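You operate a simulated robot arm through the tools that you are given. There is no shell and no other tool.

The job below is to be done with a simulated robot arm. You get a single attempt, and the scene is never put back.

Task
Line up the wheel's white mark, tighten the hub knob and tap the white and blue pegs home.
Fine: use the yellow mallet, two taps or more a peg; lay it on the tilt board, loosen the hub knob; leave the other pegs proud.

The check looks at the end state, three seconds after you hand in, the way a careful person would. Anything else that was tipped, shoved, dropped, spilled or broken makes it a failure.

Robot
A 7-joint arm with a two-finger parallel gripper, fixed in place. Base frame: the origin is at the foot of the arm, x ahead of it, y to its left, z up. Units: mm, degrees, N and s.
With the tool pointing down near the work surface it reaches from about 200 to 740 mm from the base axis. Its first joint turns from -166.0 to 166.0 degrees. Payload 1.57 kg.
The tool frame sits at the grasp point between the pads (the TCP): z along the fingers, y along the line on which they close. The tips reach 30 mm beyond it. The gripper opens to 110 mm. The fingers are 24 mm wide and 12 mm thick; the gripper's body (48 by 112 mm) begins 78 mm behind the TCP.
Orientation is told as [roll, pitch, yaw] about the base's x, y, z axes, in that order, counted from this pose: with the fingers straight down and closing along the base's y, the tool's x points along the base's -x, its y along +y and its z along -z.

Tools
- The arm moves only by the tool send_rows. Its argument "targets" is one flat list of numbers, 7 for each row, row after row: the turn, a rotation vector about the base's x, y, z in degrees, then the shift along the base's x, y, z in mm, then the finger opening in mm, from 0 to 110. In form: [ax, ay, az, tx, ty, tz, claw, ax, ay, az, tx, ty, tz, claw, ...]. A call has 1 to 20 rows; each row shifts and turns the commanded pose from where the row before left it. A row lasts 0.2 s, in which the tool goes at most 50 mm and 8.6 degrees; a call with a longer step from one row to the next is refused whole, and so is a gripper value outside its range. A pose out of reach is approached as far as the arm can. The call stops where the force on the tool passes 40 N (or 10 N more than at its start, if that is more) or the arm is blocked; 0.2 s more then pass. The fingers move at their own pace (about 45 mm/s each) and stop on an object; they squeeze with about 33 N. The grip force told is the motor's: it shows also when the fingers shut on nothing. Time passes only in rows, and 0.2 s behind the last, so rows that do not move let the fingers close. It gives the time, the measured TCP pose, the force on the tool (base axes), the opening and the grip force at its end, in the units of the frame above (readings bear some noise), with the torque about the TCP (base axes, N m) and any sound that the robot's microphone picked up, and new pictures: "pictures" is both (left out), scene, wrist or none.
- Cameras (640 x 400 px; columns grow to the right, rows downward): "scene" is fixed at [399.7, -651.8, 1533.1]; the picture's right is [1.00, 0.05, 0.00], its down [0.02, -0.36, -0.93] and it looks along [-0.05, 0.93, -0.36] (base axes); focal length 369 px, centre (320, 200). "wrist" rides on the gripper at [70, 16, -141] in the tool frame; the picture's right is [-0.23, 0.97, 0.00], its down [-0.86, -0.20, -0.48] and it looks along [-0.47, -0.11, 0.88] (tool axes); focal length 222 px, centre (320, 200). There is no depth. A picture from a camera that has moved, and an enlarged one, comes with that camera's place and axes in the base frame and with its lens.
- slide_trunk(by): slides the trunk up (or, below 0, down) by that many mm; the arm rides with it, the base frame stays. It gives what a move gives, with no picture.
- inspect(camera, box): a new picture of the part [left, top, right, bottom] of that camera's present view, enlarged. The clock stands still meanwhile.
- sign_off(): hands the job in; it is judged then, once.

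Nothing tells you positions but the pictures and the camera data. Unless the task says otherwise, let go and move clear before handing in.

The tools are called after "Emit:" by a JSON object that holds its "fn" and its "kwargs". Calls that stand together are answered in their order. send_rows: Moves the arm, as the interface text tells. Its arguments: {"type":"object","properties":{"targets":{"type":"array"},"pictures":{"type":"string","enum":["both","scene","wrist","none"]}},"required":["targets"]} The other tools are called the same way: slide_trunk (by) slides the trunk up or down; inspect (camera, box) takes an enlarged picture of a part of a camera's view; sign_off () hands the job in.

At the start:

```text
t: 0.0
eef_pos: [149.9, 379.0, 1231.4]
ee_rot: [-0.1, -0.1, 0.0]
contact_force: [0.3, -0.3, -0.2]
wrist_torque: [0.04, -0.01, -0.01]
gripper_width: 110.2
grip_force: 0.1
trunk travel left (down, up): [-525.0, 65.0]
```

scene: 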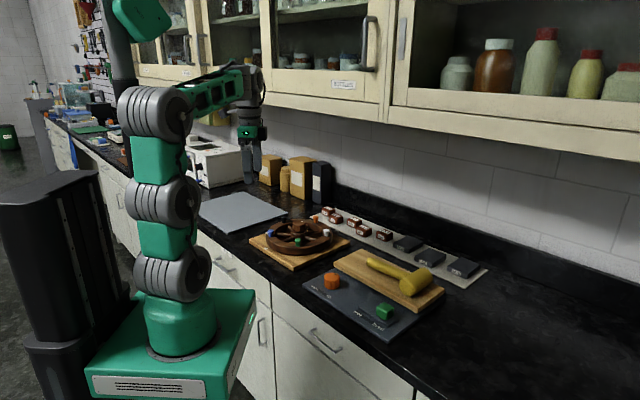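
wrist: 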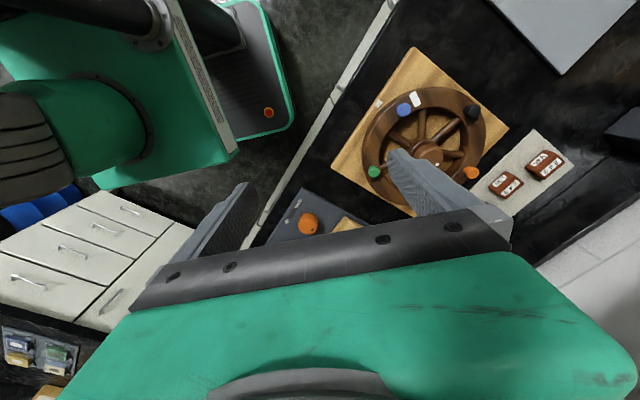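

I see a bench with a wooden wheel on a board, coloured pegs around its rim, a yellow mallet lying on a board, and a dark panel with an orange knob and a green block. I'll look closer before moving.

Emit:
{"fn": "inspect", "kwargs": {"camera": "scene", "box": [240, 190, 360, 275]}}

Emit:
{"fn": "inspect", "kwargs": {"camera": "scene", "box": [300, 235, 460, 345]}}

Emit:
{"fn": "inspect", "kwargs": {"camera": "wrist", "box": [320, 40, 520, 220]}}

Emit:
{"fn": "inspect", "kwargs": {"camera": "scene", "box": [300, 195, 500, 300]}}

```text
4.71 times, centred on (300, 232) of scene
camera zoom: at [399.7, -651.8, 1533.1], right [1.0, 0.05, 0.0], down [0.02, -0.36, -0.93], along [-0.05, 0.93, -0.36], focal length 1738 px, centre (414, 47)
```

zoom: 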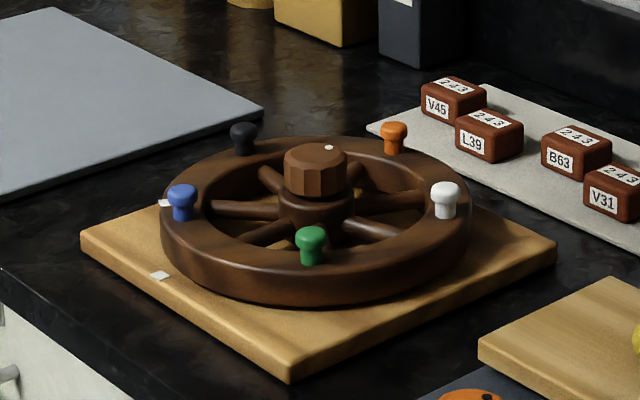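

```text
3.64 times, centred on (380, 290) of scene
camera zoom: at [399.7, -651.8, 1533.1], right [1.0, 0.05, 0.0], down [0.02, -0.36, -0.93], along [-0.05, 0.93, -0.36], focal length 1343 px, centre (102, -127)
```

zoom: 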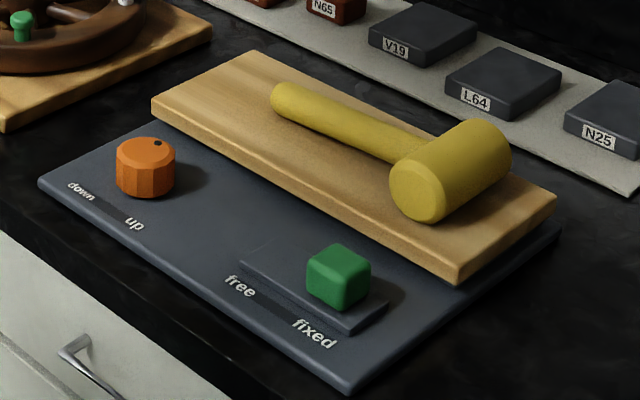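

```text
2.22 times, centred on (420, 130) of wrist
camera zoom: at [79.3, 394.9, 1372.7], right [0.23, 0.97, 0.0], down [0.85, -0.2, 0.48], along [0.47, -0.11, -0.88], focal length 494 px, centre (98, 356)
```

zoom: 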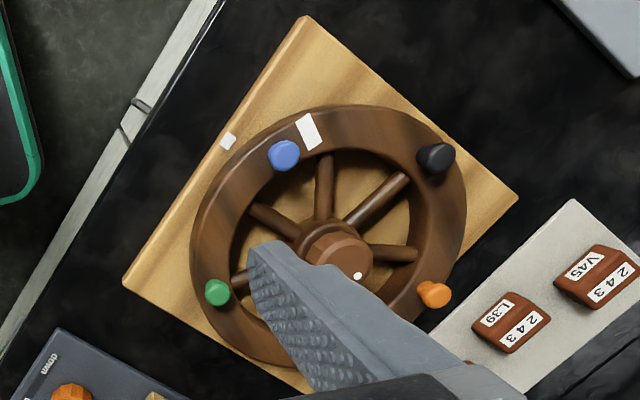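

```text
3.20 times, centred on (400, 248) of scene
camera zoom: at [399.7, -651.8, 1533.1], right [1.0, 0.05, 0.0], down [0.02, -0.36, -0.93], along [-0.05, 0.93, -0.36], focal length 1182 px, centre (64, 48)
```

zoom: 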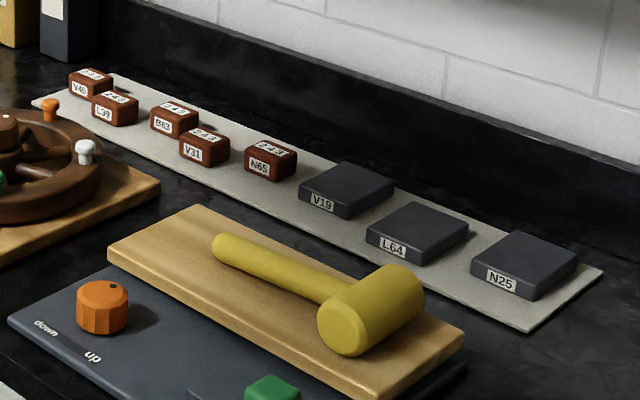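

The wheel is roughly at (260, 565), with its board top near z≈905. The mallet already lies on the wooden board of the dark panel. I'll lower the arm in free space and get a closer look from the wrist camera.

Emit:
{"fn": "send_rows", "kwargs": {"targets": [0, 0, 0, -10, 20, -30, 110, 0, 0, 0, -10, 25, -35, 110, 0, 0, 0, -10, 25, -35, 110, 0, 0, 0, -10, 25, -30, 110, 0, 0, 0, 0, 0, 0, 110], "pictures": "both"}}

```text
t: 1.2
eef_pos: [108.4, 476.9, 1101.3]
ee_rot: [0.0, -0.1, 0.0]
contact_force: [-0.4, 0.6, 0.6]
wrist_torque: [0.0, 0.02, -0.01]
gripper_width: 109.8
grip_force: 0.1
trunk travel left (down, up): [-525.0, 65.0]
camera wrist: at [39.1, 491.6, 1241.5], right [0.23, 0.97, 0.0], down [0.85, -0.2, 0.48], along [0.47, -0.11, -0.88], focal length 222 px, centre (320, 200)
```

scene: 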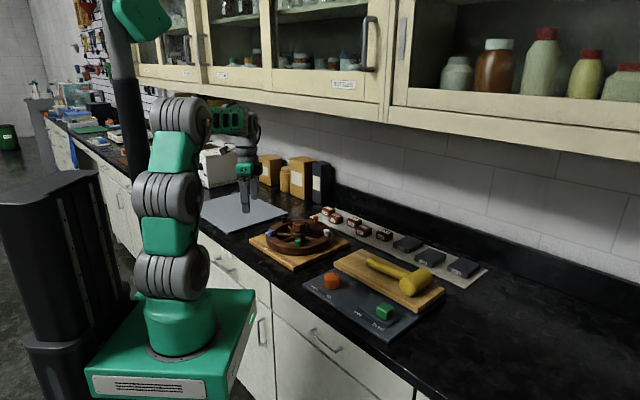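
wrist: 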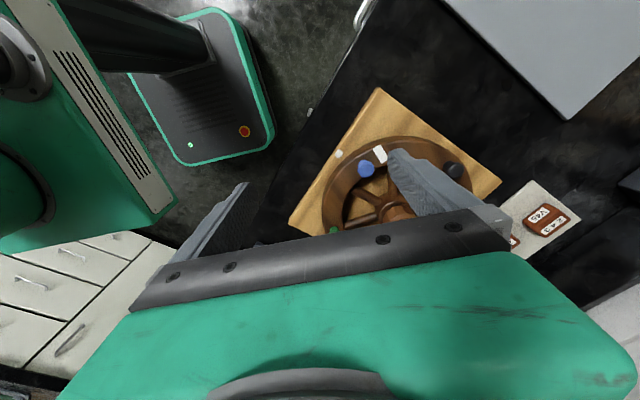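

The view works, but the gripper hides the lower half of the wrist picture. I'll move so the wheel falls in the clear upper half.

Emit:
{"fn": "send_rows", "kwargs": {"targets": [0, 0, 0, 35, 30, 0, 110, 0, 0, 0, 35, 30, 0, 110, 0, 0, 0, 40, 30, 0, 110, 0, 0, 0, 0, 0, 0, 110], "pictures": "both"}}

```text
t: 2.2
eef_pos: [220.3, 566.1, 1100.8]
ee_rot: [0.0, -0.1, 0.0]
contact_force: [-0.4, -0.1, 0.3]
wrist_torque: [0.02, 0.02, -0.03]
gripper_width: 110.0
grip_force: 0.1
trunk travel left (down, up): [-525.0, 65.0]
camera wrist: at [151.6, 581.8, 1242.1], right [0.23, 0.97, 0.0], down [0.85, -0.2, 0.48], along [0.47, -0.11, -0.88], focal length 222 px, centre (320, 200)
```

scene: 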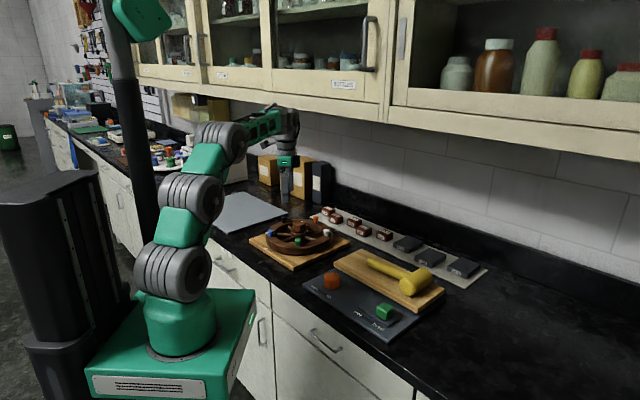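
wrist: 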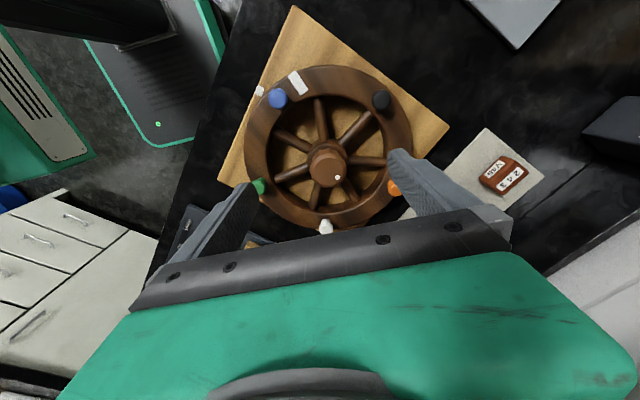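

Emit:
{"fn": "inspect", "kwargs": {"camera": "wrist", "box": [210, 0, 460, 240]}}

Emit:
{"fn": "inspect", "kwargs": {"camera": "wrist", "box": [235, 55, 345, 125]}}

```text
1.67 times, centred on (335, 120) of wrist
camera zoom: at [151.6, 581.8, 1242.1], right [0.23, 0.97, 0.0], down [0.85, -0.2, 0.48], along [0.47, -0.11, -0.88], focal length 370 px, centre (295, 333)
```

zoom: 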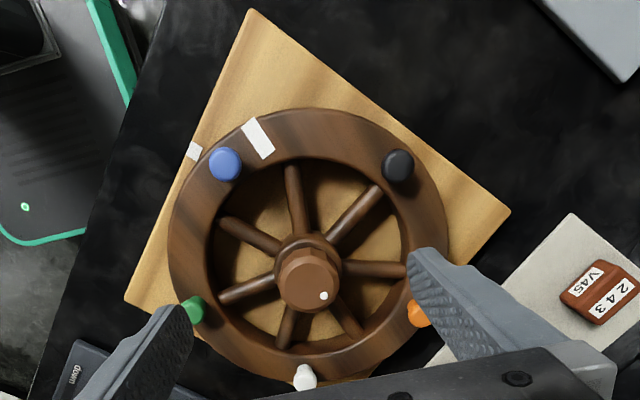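

```text
5.71 times, centred on (290, 90) of wrist
camera zoom: at [151.6, 581.8, 1242.1], right [0.23, 0.97, 0.0], down [0.85, -0.2, 0.48], along [0.47, -0.11, -0.88], focal length 1269 px, centre (491, 829)
```

zoom: 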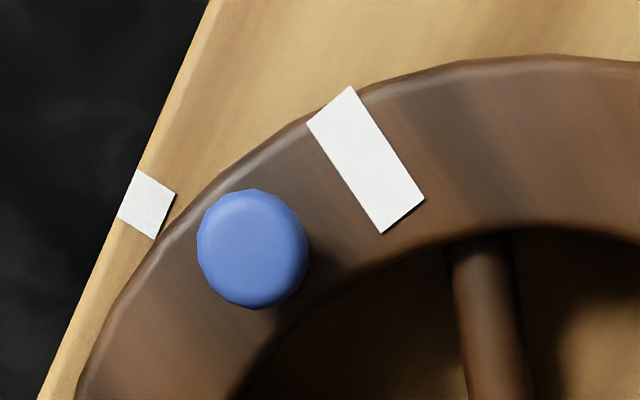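

The wheel hub is near (259, 567), with the rim top at z≈934. The wheel mark sits at about 186° around the hub and the board mark at about 211°, so the wheel needs roughly +25°. Next I'll swing over to look at the mallet, the tilt board and their controls.

Emit:
{"fn": "send_rows", "kwargs": {"targets": [0, 0, -5.6, 32, -29, 0, 110, 0, 0, -5.6, 32, -29, 0, 110, 0, 0, -5.6, 32, -29, 0, 110, 0, 0, -5.6, 32, -29, 0, 110, 0, 0, -5.6, 32, -29, 0, 110, 0, 0, -5.6, 32, -29, 0, 110, 0, 0, -5.7, 32, -29, 0, 110, 0, 0, -5.7, 32, -29, 0, 110, 0, 0, 0, 0, 0, 0, 110], "pictures": "both"}}

```text
t: 4.2
eef_pos: [474.8, 332.4, 1103.5]
ee_rot: [0.0, -0.1, -45.0]
contact_force: [0.1, 0.9, 0.6]
wrist_torque: [0.03, -0.01, -0.01]
gripper_width: 110.1
grip_force: 0.1
trunk travel left (down, up): [-525.0, 65.0]
camera wrist: at [437.6, 392.9, 1243.7], right [0.85, 0.53, 0.0], down [0.46, -0.75, 0.48], along [0.25, -0.41, -0.88], focal length 222 px, centre (320, 200)
```

scene: 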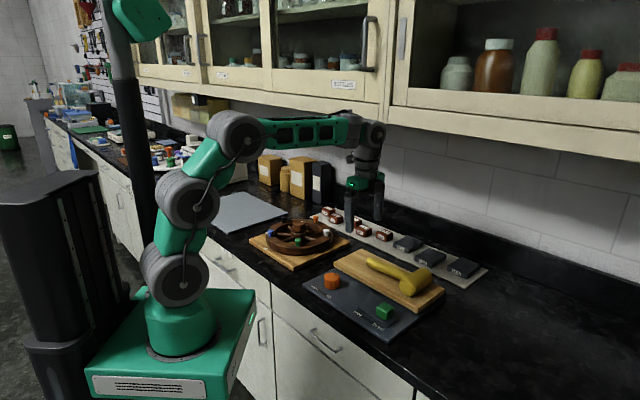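
wrist: 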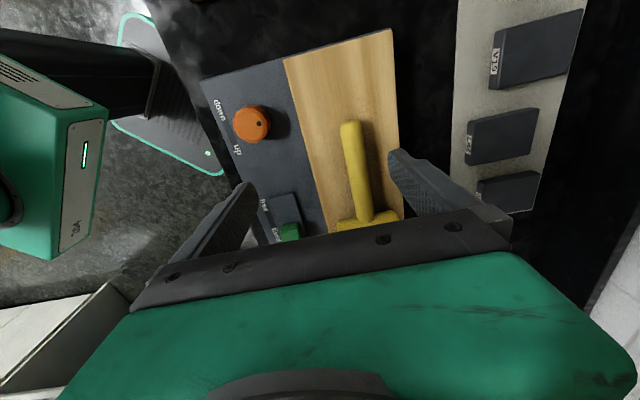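

Now I can see the orange knob (down/up), the green slider (free/fixed) and the wooden tilt board with the mallet. I'll go a little further right for a full view.

Emit:
{"fn": "send_rows", "kwargs": {"targets": [0, 0, 0, 30, -32, 0, 110, 0, 0, 0, 30, -32, 0, 110, 0, 0, 0, 28, -32, 0, 110, 0, 0, 0, 0, 0, 0, 110], "pictures": "both"}}

Emit:
{"fn": "inspect", "kwargs": {"camera": "wrist", "box": [200, 20, 440, 220]}}

Emit:
{"fn": "inspect", "kwargs": {"camera": "scene", "box": [370, 240, 450, 290]}}

Emit:
{"fn": "inspect", "kwargs": {"camera": "scene", "box": [310, 255, 450, 340]}}

```text
t: 5.2
eef_pos: [565.7, 236.4, 1104.2]
ee_rot: [0.0, -0.1, -45.0]
contact_force: [-0.8, -0.1, 0.0]
wrist_torque: [-0.02, -0.04, 0.0]
gripper_width: 109.9
grip_force: 0.0
trunk travel left (down, up): [-525.0, 65.0]
camera wrist: at [527.4, 296.1, 1243.8], right [0.85, 0.53, 0.0], down [0.46, -0.74, 0.48], along [0.25, -0.41, -0.88], focal length 222 px, centre (320, 200)
```

scene: 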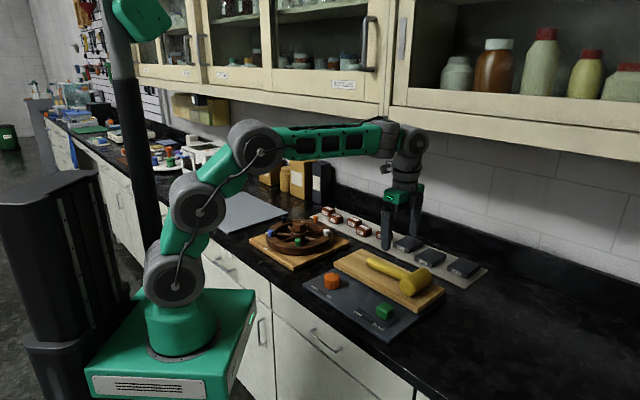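
wrist: 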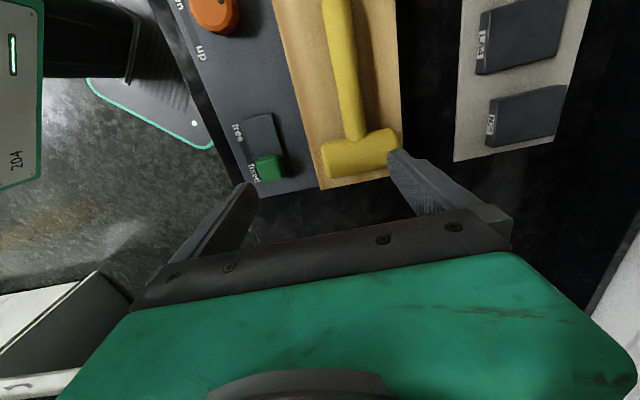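

```text
2.00 times, centred on (320, 120) of wrist
camera zoom: at [527.4, 296.1, 1243.8], right [0.85, 0.53, 0.0], down [0.46, -0.74, 0.48], along [0.25, -0.41, -0.88], focal length 444 px, centre (320, 360)
```

zoom: 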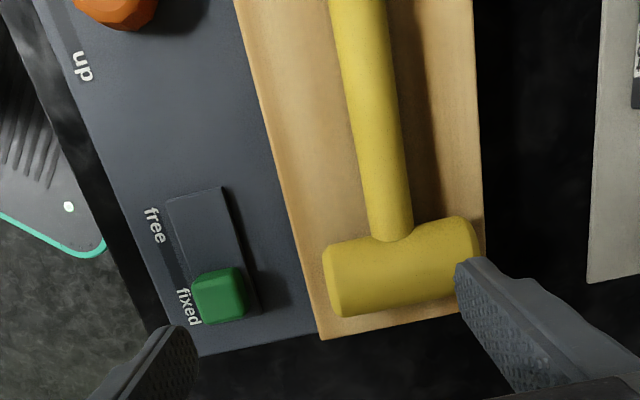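

```text
8.00 times, centred on (410, 265) of scene
camera zoom: at [399.7, -651.8, 1533.1], right [1.0, 0.05, 0.0], down [0.02, -0.36, -0.93], along [-0.05, 0.93, -0.36], focal length 2955 px, centre (-400, -320)
```

zoom: 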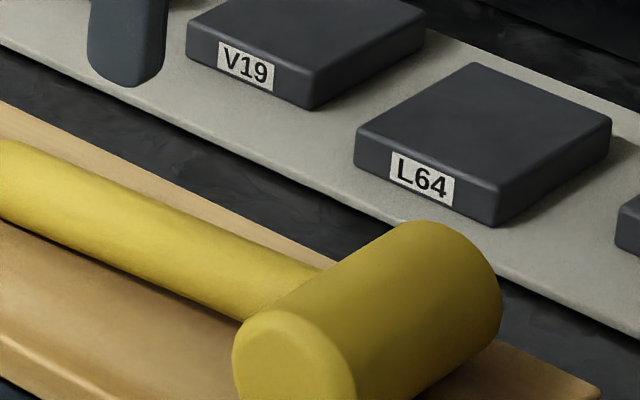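

```text
4.57 times, centred on (380, 298) of scene
camera zoom: at [399.7, -651.8, 1533.1], right [1.0, 0.05, 0.0], down [0.02, -0.36, -0.93], along [-0.05, 0.93, -0.36], focal length 1689 px, centre (46, -246)
```

zoom: 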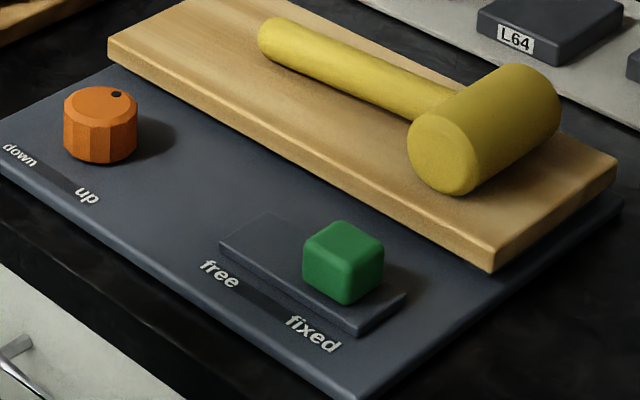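

The mallet head lies near (624, 248), with its axis across the bench, its handle along the bench, and a head length of about 105 mm. I'll come down above the head to measure it properly.

Emit:
{"fn": "send_rows", "kwargs": {"targets": [0, 0, 0, 20, 4, -20, 110, 0, 0, 0, 20, 4, -22, 110, 0, 0, 0, 18, 4, -22, 110, 0, 0, 0, 0, 0, 0, 110], "pictures": "both"}}

Emit:
{"fn": "inspect", "kwargs": {"camera": "wrist", "box": [200, 60, 440, 260]}}

Emit:
{"fn": "inspect", "kwargs": {"camera": "scene", "box": [350, 180, 470, 300]}}

```text
t: 6.2
eef_pos: [620.3, 248.0, 1038.3]
ee_rot: [0.0, -0.1, -45.0]
contact_force: [0.2, 0.0, 0.2]
wrist_torque: [0.01, 0.0, 0.01]
gripper_width: 110.1
grip_force: 0.1
trunk travel left (down, up): [-525.0, 65.0]
camera wrist: at [583.3, 307.3, 1179.4], right [0.85, 0.53, 0.0], down [0.46, -0.74, 0.48], along [0.25, -0.41, -0.88], focal length 222 px, centre (320, 200)
```

scene: 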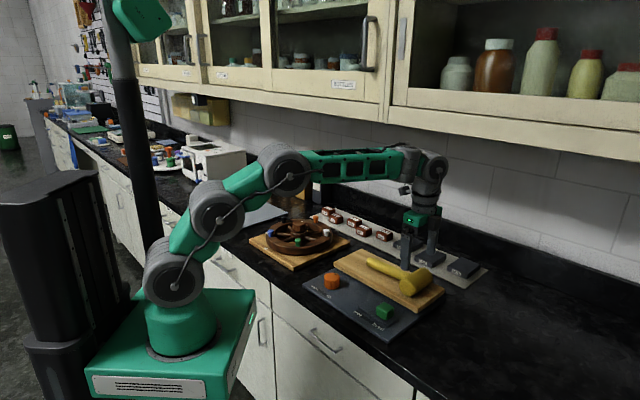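
wrist: 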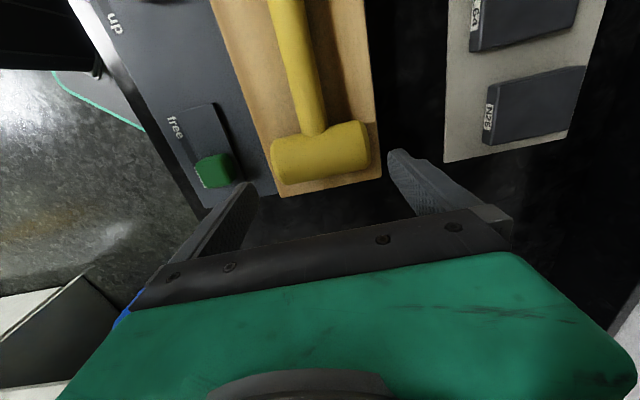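

```text
2.00 times, centred on (320, 160) of wrist
camera zoom: at [583.3, 307.3, 1179.4], right [0.85, 0.53, 0.0], down [0.46, -0.74, 0.48], along [0.25, -0.41, -0.88], focal length 444 px, centre (320, 280)
```

zoom: 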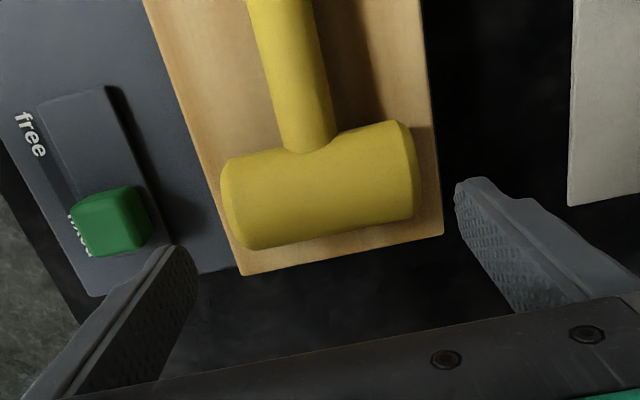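

```text
3.33 times, centred on (410, 240) of scene
camera zoom: at [399.7, -651.8, 1533.1], right [1.0, 0.05, 0.0], down [0.02, -0.36, -0.93], along [-0.05, 0.93, -0.36], focal length 1231 px, centre (20, 67)
```

zoom: 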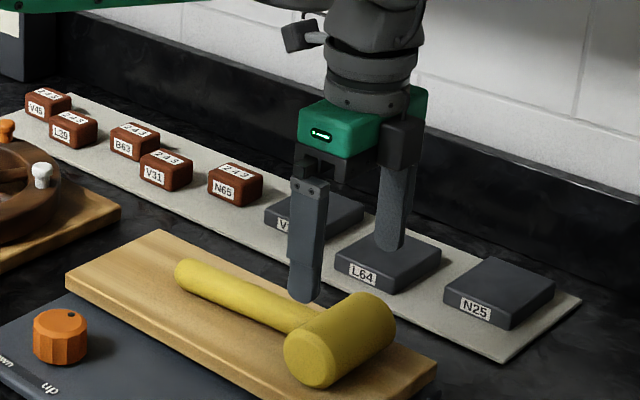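

The mallet head measures about 102 mm long and 49 mm across, centred near (620, 246), and the tilt board is level with its slider on "fixed". I'll start with the wheel: I plan to grip the rim radially at about 252°, between spokes and pegs, so I'm moving above that spot.

Emit:
{"fn": "send_rows", "kwargs": {"targets": [0, 0, 2.7, -38, 20, 12, 110, 0, 0, 2.7, -40, 22, 10, 110, 0, 0, 2.7, -40, 22, 0, 110, 0, 0, 2.7, -40, 22, 0, 110, 0, 0, 2.7, -40, 22, 0, 110, 0, 0, 2.7, -40, 22, 0, 100, 0, 0, 2.7, -40, 22, 0, 90, 0, 0, 2.7, -40, 22, 0, 80, 0, 0, 2.7, -40, 22, 0, 70, 0, 0, 2.7, -36, 22, 0, 66, 0, 0, 0, 0, 0, 0, 66], "pictures": "both"}}

Emit:
{"fn": "inspect", "kwargs": {"camera": "wrist", "box": [180, 0, 500, 240]}}

Emit:
{"fn": "inspect", "kwargs": {"camera": "scene", "box": [240, 150, 360, 275]}}

```text
t: 8.6
eef_pos: [225.2, 465.0, 1057.6]
ee_rot: [0.0, -0.1, -18.0]
contact_force: [0.8, 0.1, -0.1]
wrist_torque: [-0.02, 0.03, -0.01]
gripper_width: 66.1
grip_force: 0.1
trunk travel left (down, up): [-525.0, 65.0]
camera wrist: at [164.6, 501.4, 1198.4], right [0.52, 0.86, 0.0], down [0.75, -0.45, 0.48], along [0.41, -0.25, -0.88], focal length 222 px, centre (320, 200)
```

scene: 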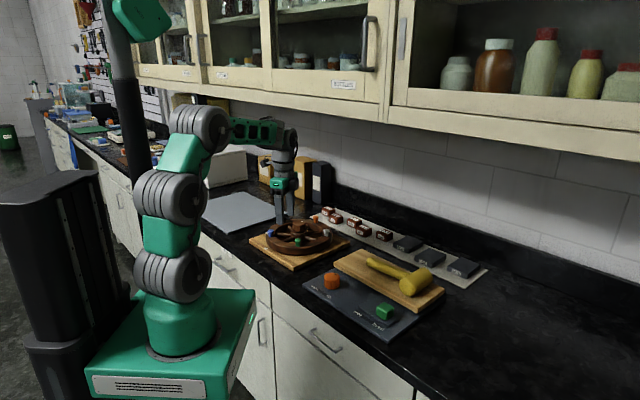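
wrist: 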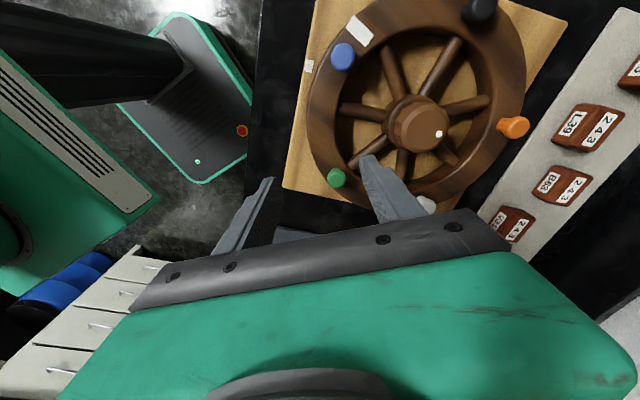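

```text
1.67 times, centred on (340, 120) of wrist
camera zoom: at [164.6, 501.4, 1198.4], right [0.52, 0.86, 0.0], down [0.75, -0.45, 0.48], along [0.41, -0.25, -0.88], focal length 370 px, centre (287, 333)
```

zoom: 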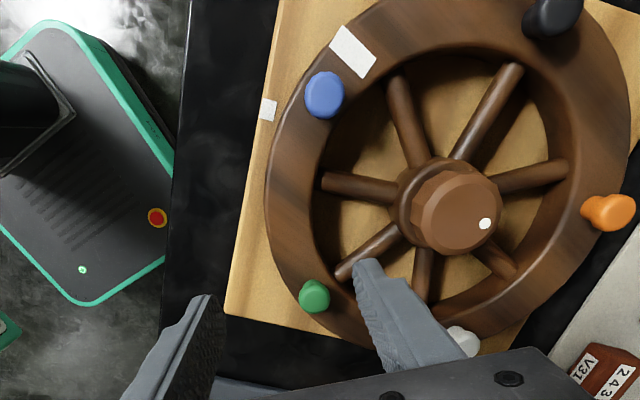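

```text
3.20 times, centred on (300, 212) of scene
camera zoom: at [399.7, -651.8, 1533.1], right [1.0, 0.05, 0.0], down [0.02, -0.36, -0.93], along [-0.05, 0.93, -0.36], focal length 1182 px, centre (384, 160)
```

zoom: 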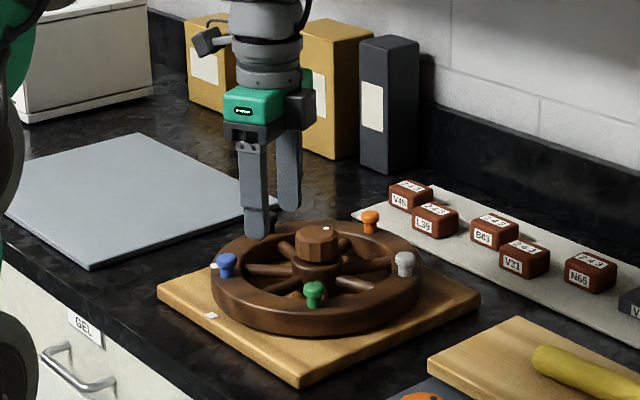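

The wheel centre is (255, 567.5), with a knob top z of about 967, and the marks are about 26° apart. I'm above the rim at 252° in a clear gap, so I'll descend to just about rim level and check.

Emit:
{"fn": "send_rows", "kwargs": {"targets": [0, 0, 0, -0.6, 0.5, -30, 66, 0, 0, 0, -0.6, 0.5, -30, 66, 0, 0, 0, 0, 0, -25, 66, 0, 0, 0, 0, 0, -12, 66, 0, 0, 0, 0, 0, 0, 66], "pictures": "both"}}

Emit:
{"fn": "inspect", "kwargs": {"camera": "scene", "box": [240, 180, 350, 270]}}

Emit:
{"fn": "inspect", "kwargs": {"camera": "wrist", "box": [200, 60, 440, 240]}}

```text
t: 9.8
eef_pos: [224.9, 466.7, 964.0]
ee_rot: [0.1, -0.1, -18.0]
contact_force: [-0.9, -0.1, 5.5]
wrist_torque: [0.24, 0.03, 0.02]
gripper_width: 65.0
grip_force: 0.0
trunk travel left (down, up): [-525.0, 65.0]
camera wrist: at [164.7, 502.9, 1104.5], right [0.52, 0.86, 0.0], down [0.75, -0.45, 0.48], along [0.41, -0.25, -0.88], focal length 222 px, centre (320, 200)
```

scene: 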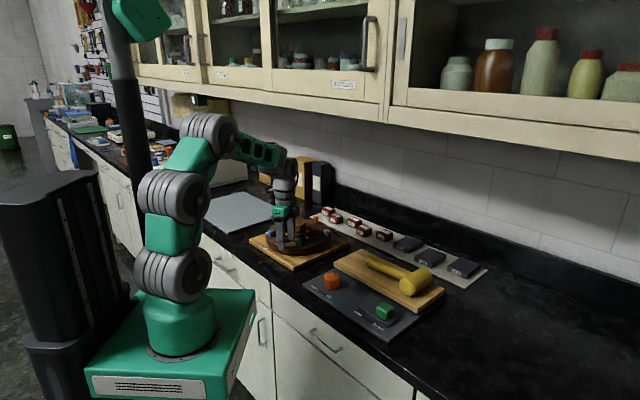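
wrist: 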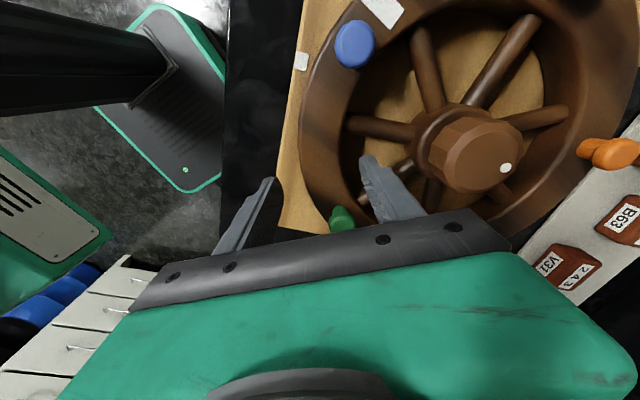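

```text
4.44 times, centred on (295, 225) of scene
camera zoom: at [399.7, -651.8, 1533.1], right [1.0, 0.05, 0.0], down [0.02, -0.36, -0.93], along [-0.05, 0.93, -0.36], focal length 1642 px, centre (431, 89)
```

zoom: 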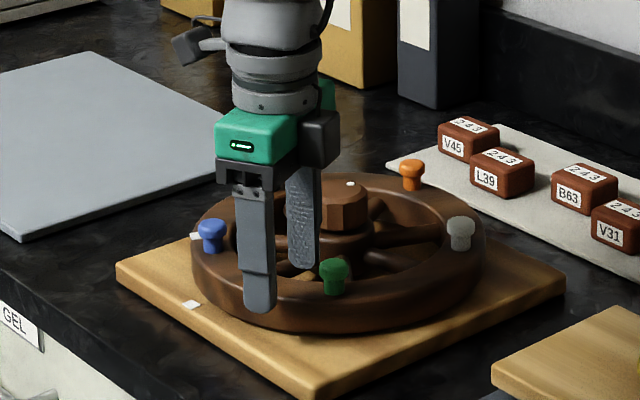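

```text
2.22 times, centred on (320, 150) of wrist
camera zoom: at [164.7, 502.9, 1104.5], right [0.52, 0.86, 0.0], down [0.75, -0.45, 0.48], along [0.41, -0.25, -0.88], focal length 494 px, centre (320, 311)
```

zoom: 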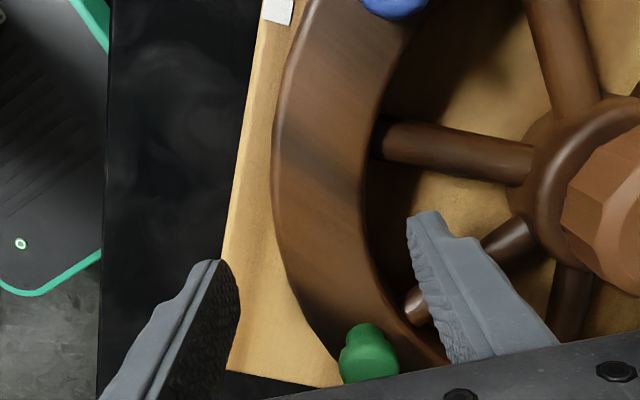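

The reading shows 5.5 N upward, and I want to know whether that is a real contact. I'll hold still for a moment and read again.

Emit:
{"fn": "send_rows", "kwargs": {"targets": [0, 0, 0, 0, 0, 0, 66, 0, 0, 0, 0, 0, 0, 66], "pictures": "none"}}

Emit:
{"fn": "inspect", "kwargs": {"camera": "scene", "box": [265, 195, 325, 245]}}

```text
t: 10.4
eef_pos: [226.9, 466.9, 965.4]
ee_rot: [0.1, -0.1, -18.1]
contact_force: [0.7, 0.1, 9.6]
wrist_torque: [0.37, 0.01, 0.06]
gripper_width: 66.0
grip_force: 0.1
trunk travel left (down, up): [-525.0, 65.0]
```

```text
8.00 times, centred on (295, 220) of scene
camera zoom: at [399.7, -651.8, 1533.1], right [1.0, 0.05, 0.0], down [0.02, -0.36, -0.93], along [-0.05, 0.93, -0.36], focal length 2955 px, centre (520, 40)
```

zoom: 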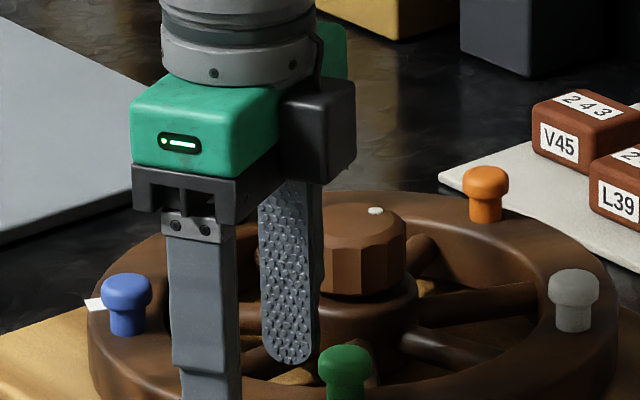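

The contact is real: the inner finger's edge nearest the left spoke is touching something. I'll lift, centre the grip better in the gap between the spokes (about 255.5°), narrow the opening and try again.

Emit:
{"fn": "send_rows", "kwargs": {"targets": [0, 0, 0, 0, 0, 15, 60, 0, 0, 1.7, 1.5, -0.3, 5, 54, 0, 0, 1.8, 1.5, 0, 0, 48, 0, 0, 0, 0, 0, 0, 48], "pictures": "both"}}

Emit:
{"fn": "inspect", "kwargs": {"camera": "wrist", "box": [240, 80, 480, 240]}}

Emit:
{"fn": "inspect", "kwargs": {"camera": "scene", "box": [255, 195, 345, 255]}}

```text
t: 11.4
eef_pos: [228.9, 468.0, 983.0]
ee_rot: [0.1, -0.1, -14.5]
contact_force: [0.1, 0.4, -0.1]
wrist_torque: [-0.03, -0.03, -0.02]
gripper_width: 48.1
grip_force: 0.0
trunk travel left (down, up): [-525.0, 65.0]
camera wrist: at [164.8, 499.2, 1123.6], right [0.46, 0.89, 0.0], down [0.78, -0.41, 0.48], along [0.43, -0.22, -0.88], focal length 222 px, centre (320, 200)
```

scene: 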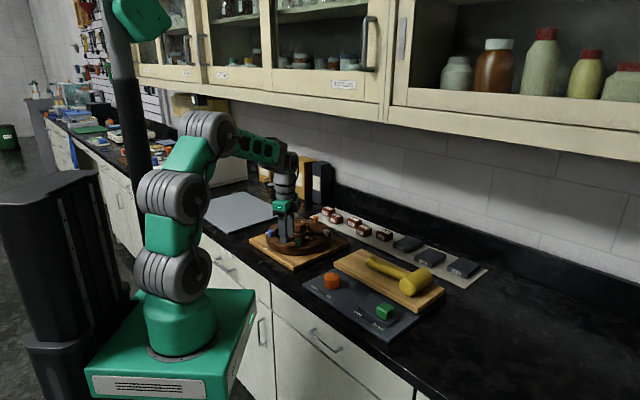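
wrist: 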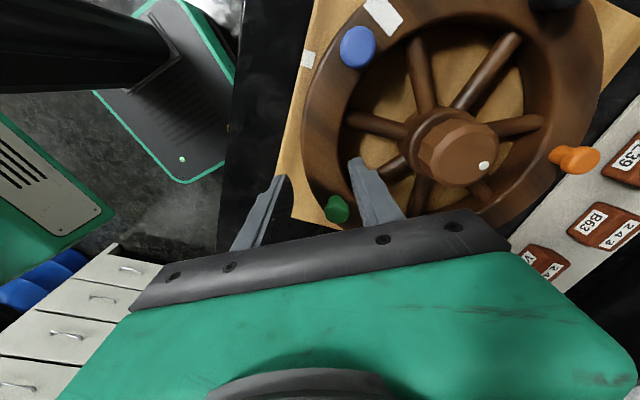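

```text
2.50 times, centred on (360, 160) of wrist
camera zoom: at [164.8, 499.2, 1123.6], right [0.46, 0.89, 0.0], down [0.78, -0.41, 0.48], along [0.43, -0.22, -0.88], focal length 555 px, centre (220, 300)
```

zoom: 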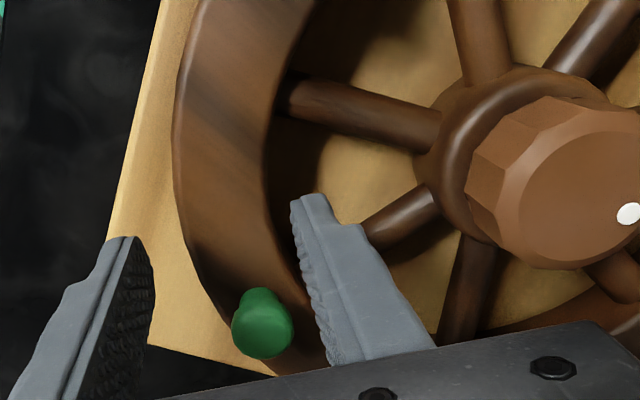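

```text
6.67 times, centred on (300, 225) of scene
camera zoom: at [399.7, -651.8, 1533.1], right [1.0, 0.05, 0.0], down [0.02, -0.36, -0.93], along [-0.05, 0.93, -0.36], focal length 2463 px, centre (453, 33)
```

zoom: 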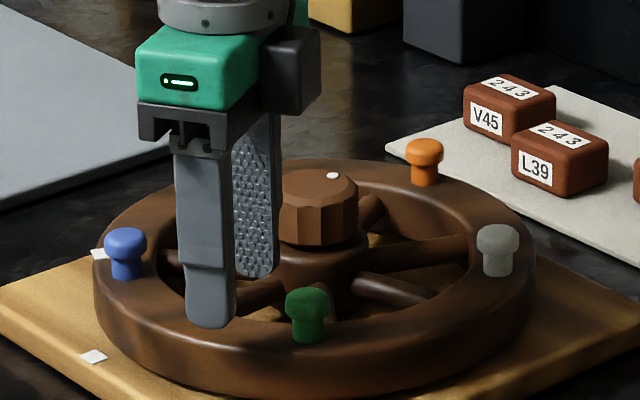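

The fingers now straddle the rim in the middle of the gap. I'll descend gently and watch the force.

Emit:
{"fn": "send_rows", "kwargs": {"targets": [0, 0, 0, 0, -0.5, -10, 48, 0, 0, 0, 0, -0.5, -10, 48, 0, 0, 0, 0, 0, -8, 48, 0, 0, 0, 0, 0, -4, 48, 0, 0, 0, 0, 0, 0, 48, 0, 0, 0, 0, 0, 0, 48], "pictures": "wrist"}}

Emit:
{"fn": "inspect", "kwargs": {"camera": "wrist", "box": [240, 80, 480, 240]}}

Emit:
{"fn": "inspect", "kwargs": {"camera": "scene", "box": [255, 195, 345, 255]}}

```text
t: 12.3
eef_pos: [229.6, 471.1, 963.0]
ee_rot: [1.1, -0.1, -14.4]
contact_force: [-2.0, -5.4, 15.5]
wrist_torque: [0.13, 0.18, 0.12]
gripper_width: 41.5
grip_force: 0.0
trunk travel left (down, up): [-525.0, 65.0]
stopped in row 4: the force on the tool passed its limit at 44 N (the readings are from after the stop); the commanded pose is now the measured one
camera wrist: at [165.0, 500.4, 1104.3], right [0.46, 0.89, 0.02], down [0.77, -0.42, 0.48], along [0.43, -0.21, -0.88], focal length 222 px, centre (320, 200)
```

wrist: 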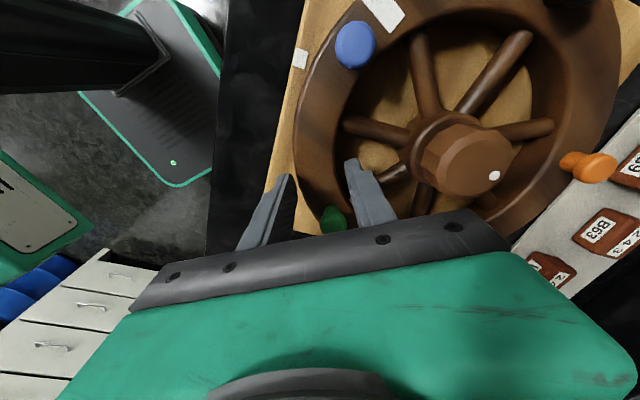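

```text
2.50 times, centred on (360, 160) of wrist
camera zoom: at [165.0, 500.4, 1104.3], right [0.46, 0.89, 0.02], down [0.77, -0.42, 0.48], along [0.43, -0.21, -0.88], focal length 555 px, centre (220, 300)
```

zoom: 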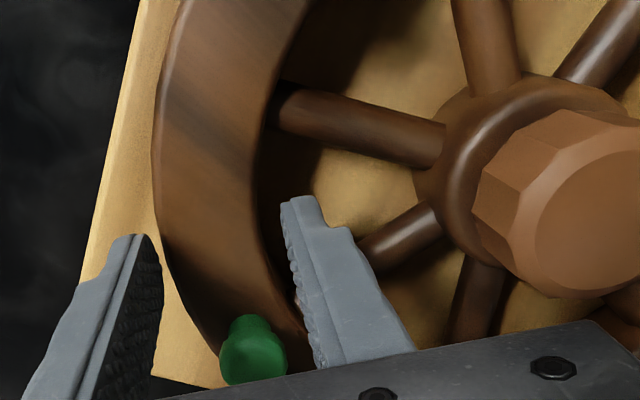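

```text
6.67 times, centred on (300, 225) of scene
camera zoom: at [399.7, -651.8, 1533.1], right [1.0, 0.05, 0.0], down [0.02, -0.36, -0.93], along [-0.05, 0.93, -0.36], focal length 2463 px, centre (453, 33)
```

zoom: 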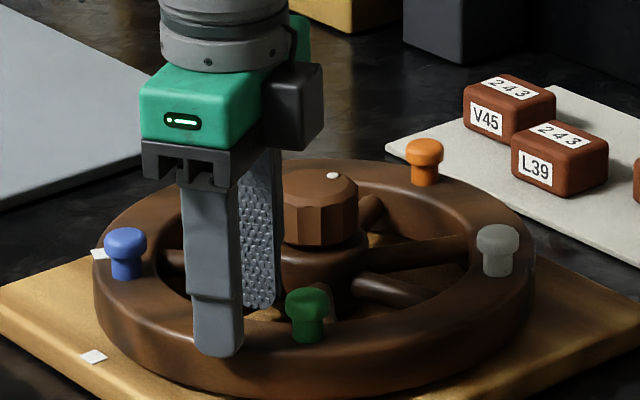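

Both attempts met a surface near rim height, so the gap may be tighter than it looks or my radius is off. I'll lift, close the fingers and probe the centre of the opening between two spokes.

Emit:
{"fn": "send_rows", "kwargs": {"targets": [-0.6, 0, 0, 0, -2, 20, 40, -0.5, 0, 0, 0, 0, 15, 20, 0, 0, 0, 4, 15, 0, 0, 0, 0, 0, 5, 22, 0, 0, 0, 0, 0, 0, 0, 0, 0, 0, 0, 0, 0, 0, 0, 0, 0, 0, 0, 0, 0, 0, 0], "pictures": "both"}}

Emit:
{"fn": "inspect", "kwargs": {"camera": "wrist", "box": [240, 60, 480, 240]}}

Emit:
{"fn": "inspect", "kwargs": {"camera": "scene", "box": [255, 195, 345, 255]}}

```text
t: 13.9
eef_pos: [236.9, 506.4, 994.6]
ee_rot: [-0.2, -0.5, -14.5]
contact_force: [0.6, 0.0, -0.3]
wrist_torque: [-0.05, -0.01, 0.02]
gripper_width: 0.1
grip_force: 21.1
trunk travel left (down, up): [-525.0, 65.0]
camera wrist: at [173.4, 539.0, 1135.3], right [0.46, 0.89, 0.0], down [0.78, -0.4, 0.49], along [0.43, -0.23, -0.87], focal length 222 px, centre (320, 200)
```

scene: 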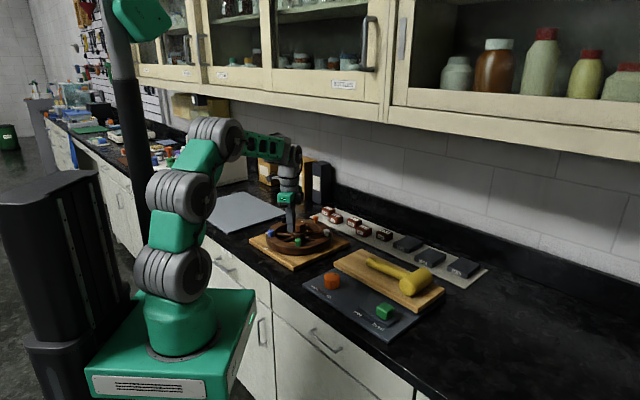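
wrist: 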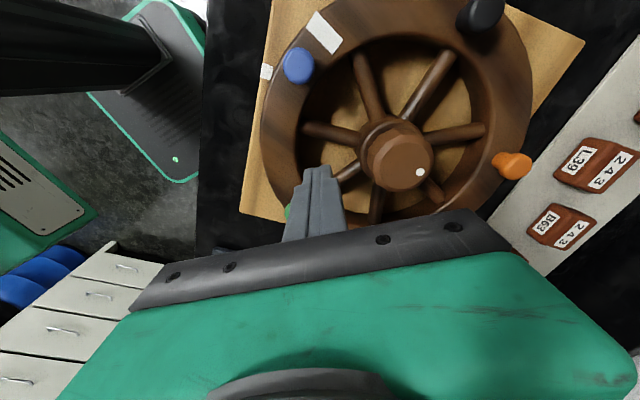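

```text
2.22 times, centred on (360, 150) of wrist
camera zoom: at [173.4, 539.0, 1135.3], right [0.46, 0.89, 0.0], down [0.78, -0.4, 0.49], along [0.43, -0.23, -0.87], focal length 494 px, centre (231, 311)
```

zoom: 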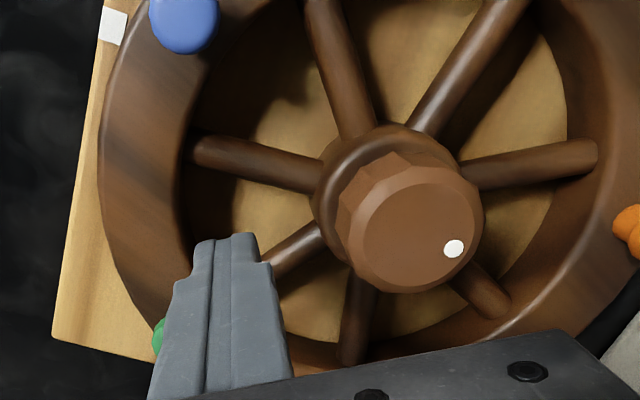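

```text
6.67 times, centred on (300, 225) of scene
camera zoom: at [399.7, -651.8, 1533.1], right [1.0, 0.05, 0.0], down [0.02, -0.36, -0.93], along [-0.05, 0.93, -0.36], focal length 2463 px, centre (453, 33)
```

zoom: 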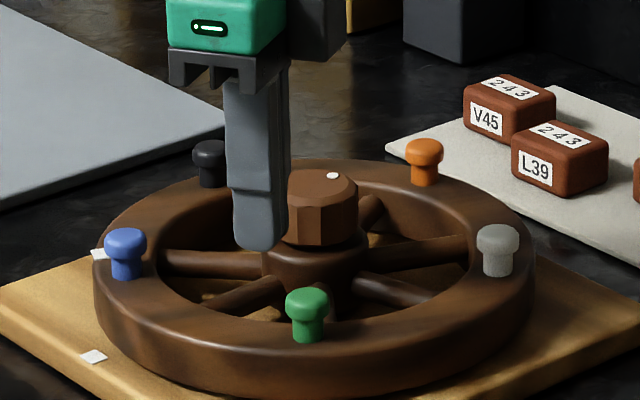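

The wheel hasn't moved. I'll lower the closed fingertips slowly into the middle of that opening.

Emit:
{"fn": "send_rows", "kwargs": {"targets": [0, 0.4, 0, 2, 1, -12, 0, 0, 0, 0, 0, 0, -10, 0, 0, 0, 0, 0, 0, -6, 0, 0, 0, 0, 0, 0, -4, 0, 0, 0, 0, 0, 0, -3, 0, 0, 0, 0, 0, 0, -3, 0, 0, 0, 0, 0, 0, 0, 0], "pictures": "wrist"}}

Emit:
{"fn": "inspect", "kwargs": {"camera": "wrist", "box": [240, 60, 480, 240]}}

Emit:
{"fn": "inspect", "kwargs": {"camera": "scene", "box": [255, 195, 345, 255]}}

```text
t: 15.5
eef_pos: [241.7, 506.5, 964.1]
ee_rot: [0.3, -0.2, -14.6]
contact_force: [-3.5, -10.4, 15.6]
wrist_torque: [-0.29, 0.27, 0.1]
gripper_width: 0.2
grip_force: 21.7
trunk travel left (down, up): [-525.0, 65.0]
stopped in row 7: the force on the tool passed its limit at 41 N (the readings are from after the stop); the commanded pose is now the measured one
camera wrist: at [177.2, 538.6, 1104.7], right [0.46, 0.89, 0.01], down [0.78, -0.41, 0.48], along [0.43, -0.22, -0.88], focal length 222 px, centre (320, 200)
```

wrist: 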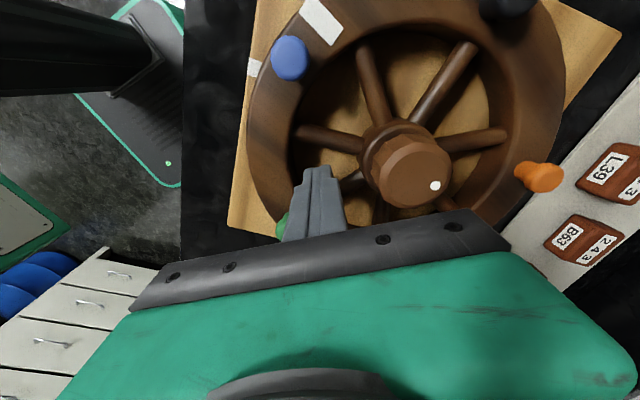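

```text
2.22 times, centred on (360, 150) of wrist
camera zoom: at [177.2, 538.6, 1104.7], right [0.46, 0.89, 0.01], down [0.78, -0.41, 0.48], along [0.43, -0.22, -0.88], focal length 494 px, centre (231, 311)
```

zoom: 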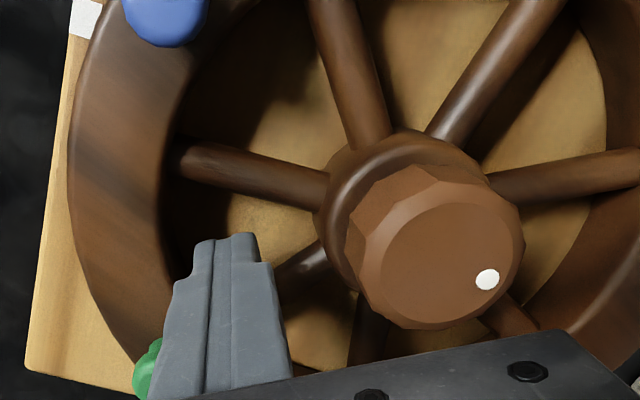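

```text
6.67 times, centred on (300, 225) of scene
camera zoom: at [399.7, -651.8, 1533.1], right [1.0, 0.05, 0.0], down [0.02, -0.36, -0.93], along [-0.05, 0.93, -0.36], focal length 2463 px, centre (453, 33)
```

zoom: 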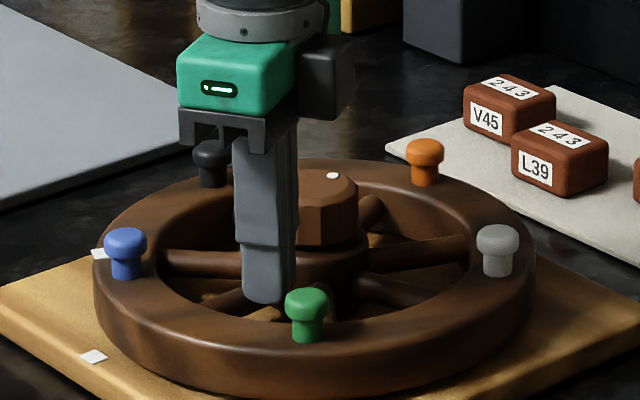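

The opening isn't usable, because the wheel behaves as a solid disc at rim height (z≈934). Instead I'll turn it by caging the blue peg, which has to go home anyway, between the fingers and walking it round the arc. I'll lift clear and go over the blue peg at about (160, 529).

Emit:
{"fn": "send_rows", "kwargs": {"targets": [0, 0, 0, 0, 0, 25, 10, 0, 0, 7.3, -10, 2, 25, 30, 0, 0, 7.3, -18, 5, 0, 50, 0, 0, 7.3, -18, 5, 0, 50, 0, 0, 7.3, -18, 5, 0, 50, 0, 0, 7.4, -17.7, 5, 0, 50, 0, 0, 0, 0, 0, 0, 50], "pictures": "both"}}

Emit:
{"fn": "inspect", "kwargs": {"camera": "wrist", "box": [200, 60, 440, 240]}}

Emit:
{"fn": "inspect", "kwargs": {"camera": "scene", "box": [245, 190, 335, 250]}}

```text
t: 17.1
eef_pos: [160.3, 529.8, 1011.9]
ee_rot: [0.1, -0.1, 22.2]
contact_force: [0.0, -0.5, 0.2]
wrist_torque: [-0.03, 0.01, 0.01]
gripper_width: 50.2
grip_force: 0.0
trunk travel left (down, up): [-525.0, 65.0]
camera wrist: at [89.3, 518.5, 1152.4], right [-0.16, 0.99, 0.0], down [0.87, 0.14, 0.48], along [0.47, 0.08, -0.88], focal length 222 px, centre (320, 200)
```

scene: 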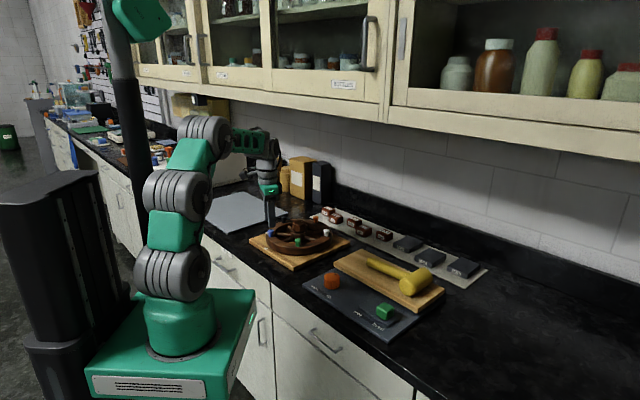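
wrist: 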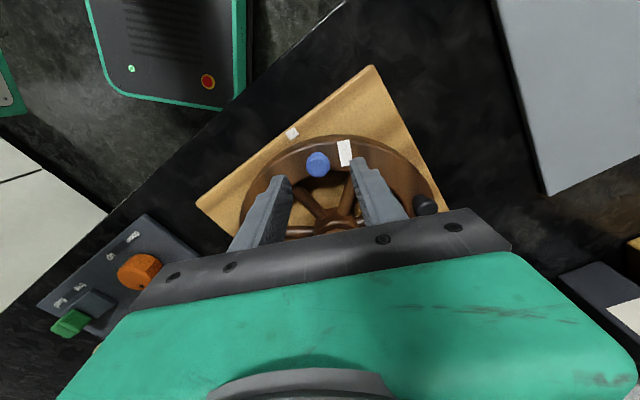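

```text
2.22 times, centred on (320, 150) of wrist
camera zoom: at [89.3, 518.5, 1152.4], right [-0.16, 0.99, 0.0], down [0.87, 0.14, 0.48], along [0.47, 0.08, -0.88], focal length 494 px, centre (320, 311)
```

zoom: 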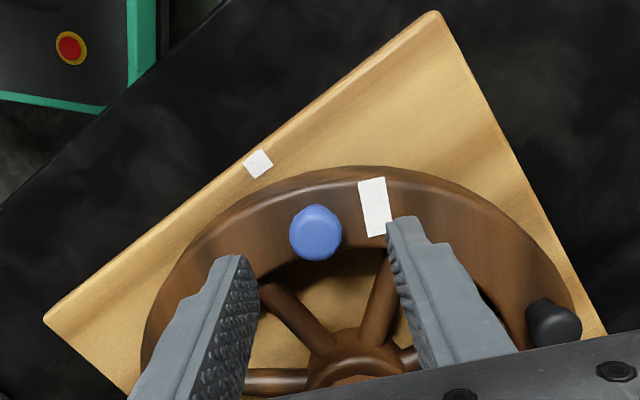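

```text
6.67 times, centred on (290, 220) of scene
camera zoom: at [399.7, -651.8, 1533.1], right [1.0, 0.05, 0.0], down [0.02, -0.36, -0.93], along [-0.05, 0.93, -0.36], focal length 2463 px, centre (520, 67)
```

zoom: 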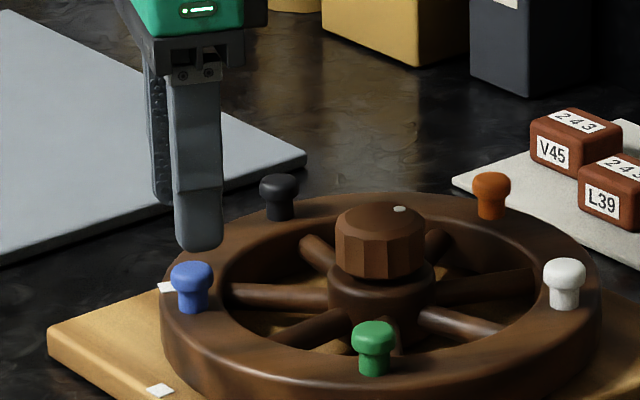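

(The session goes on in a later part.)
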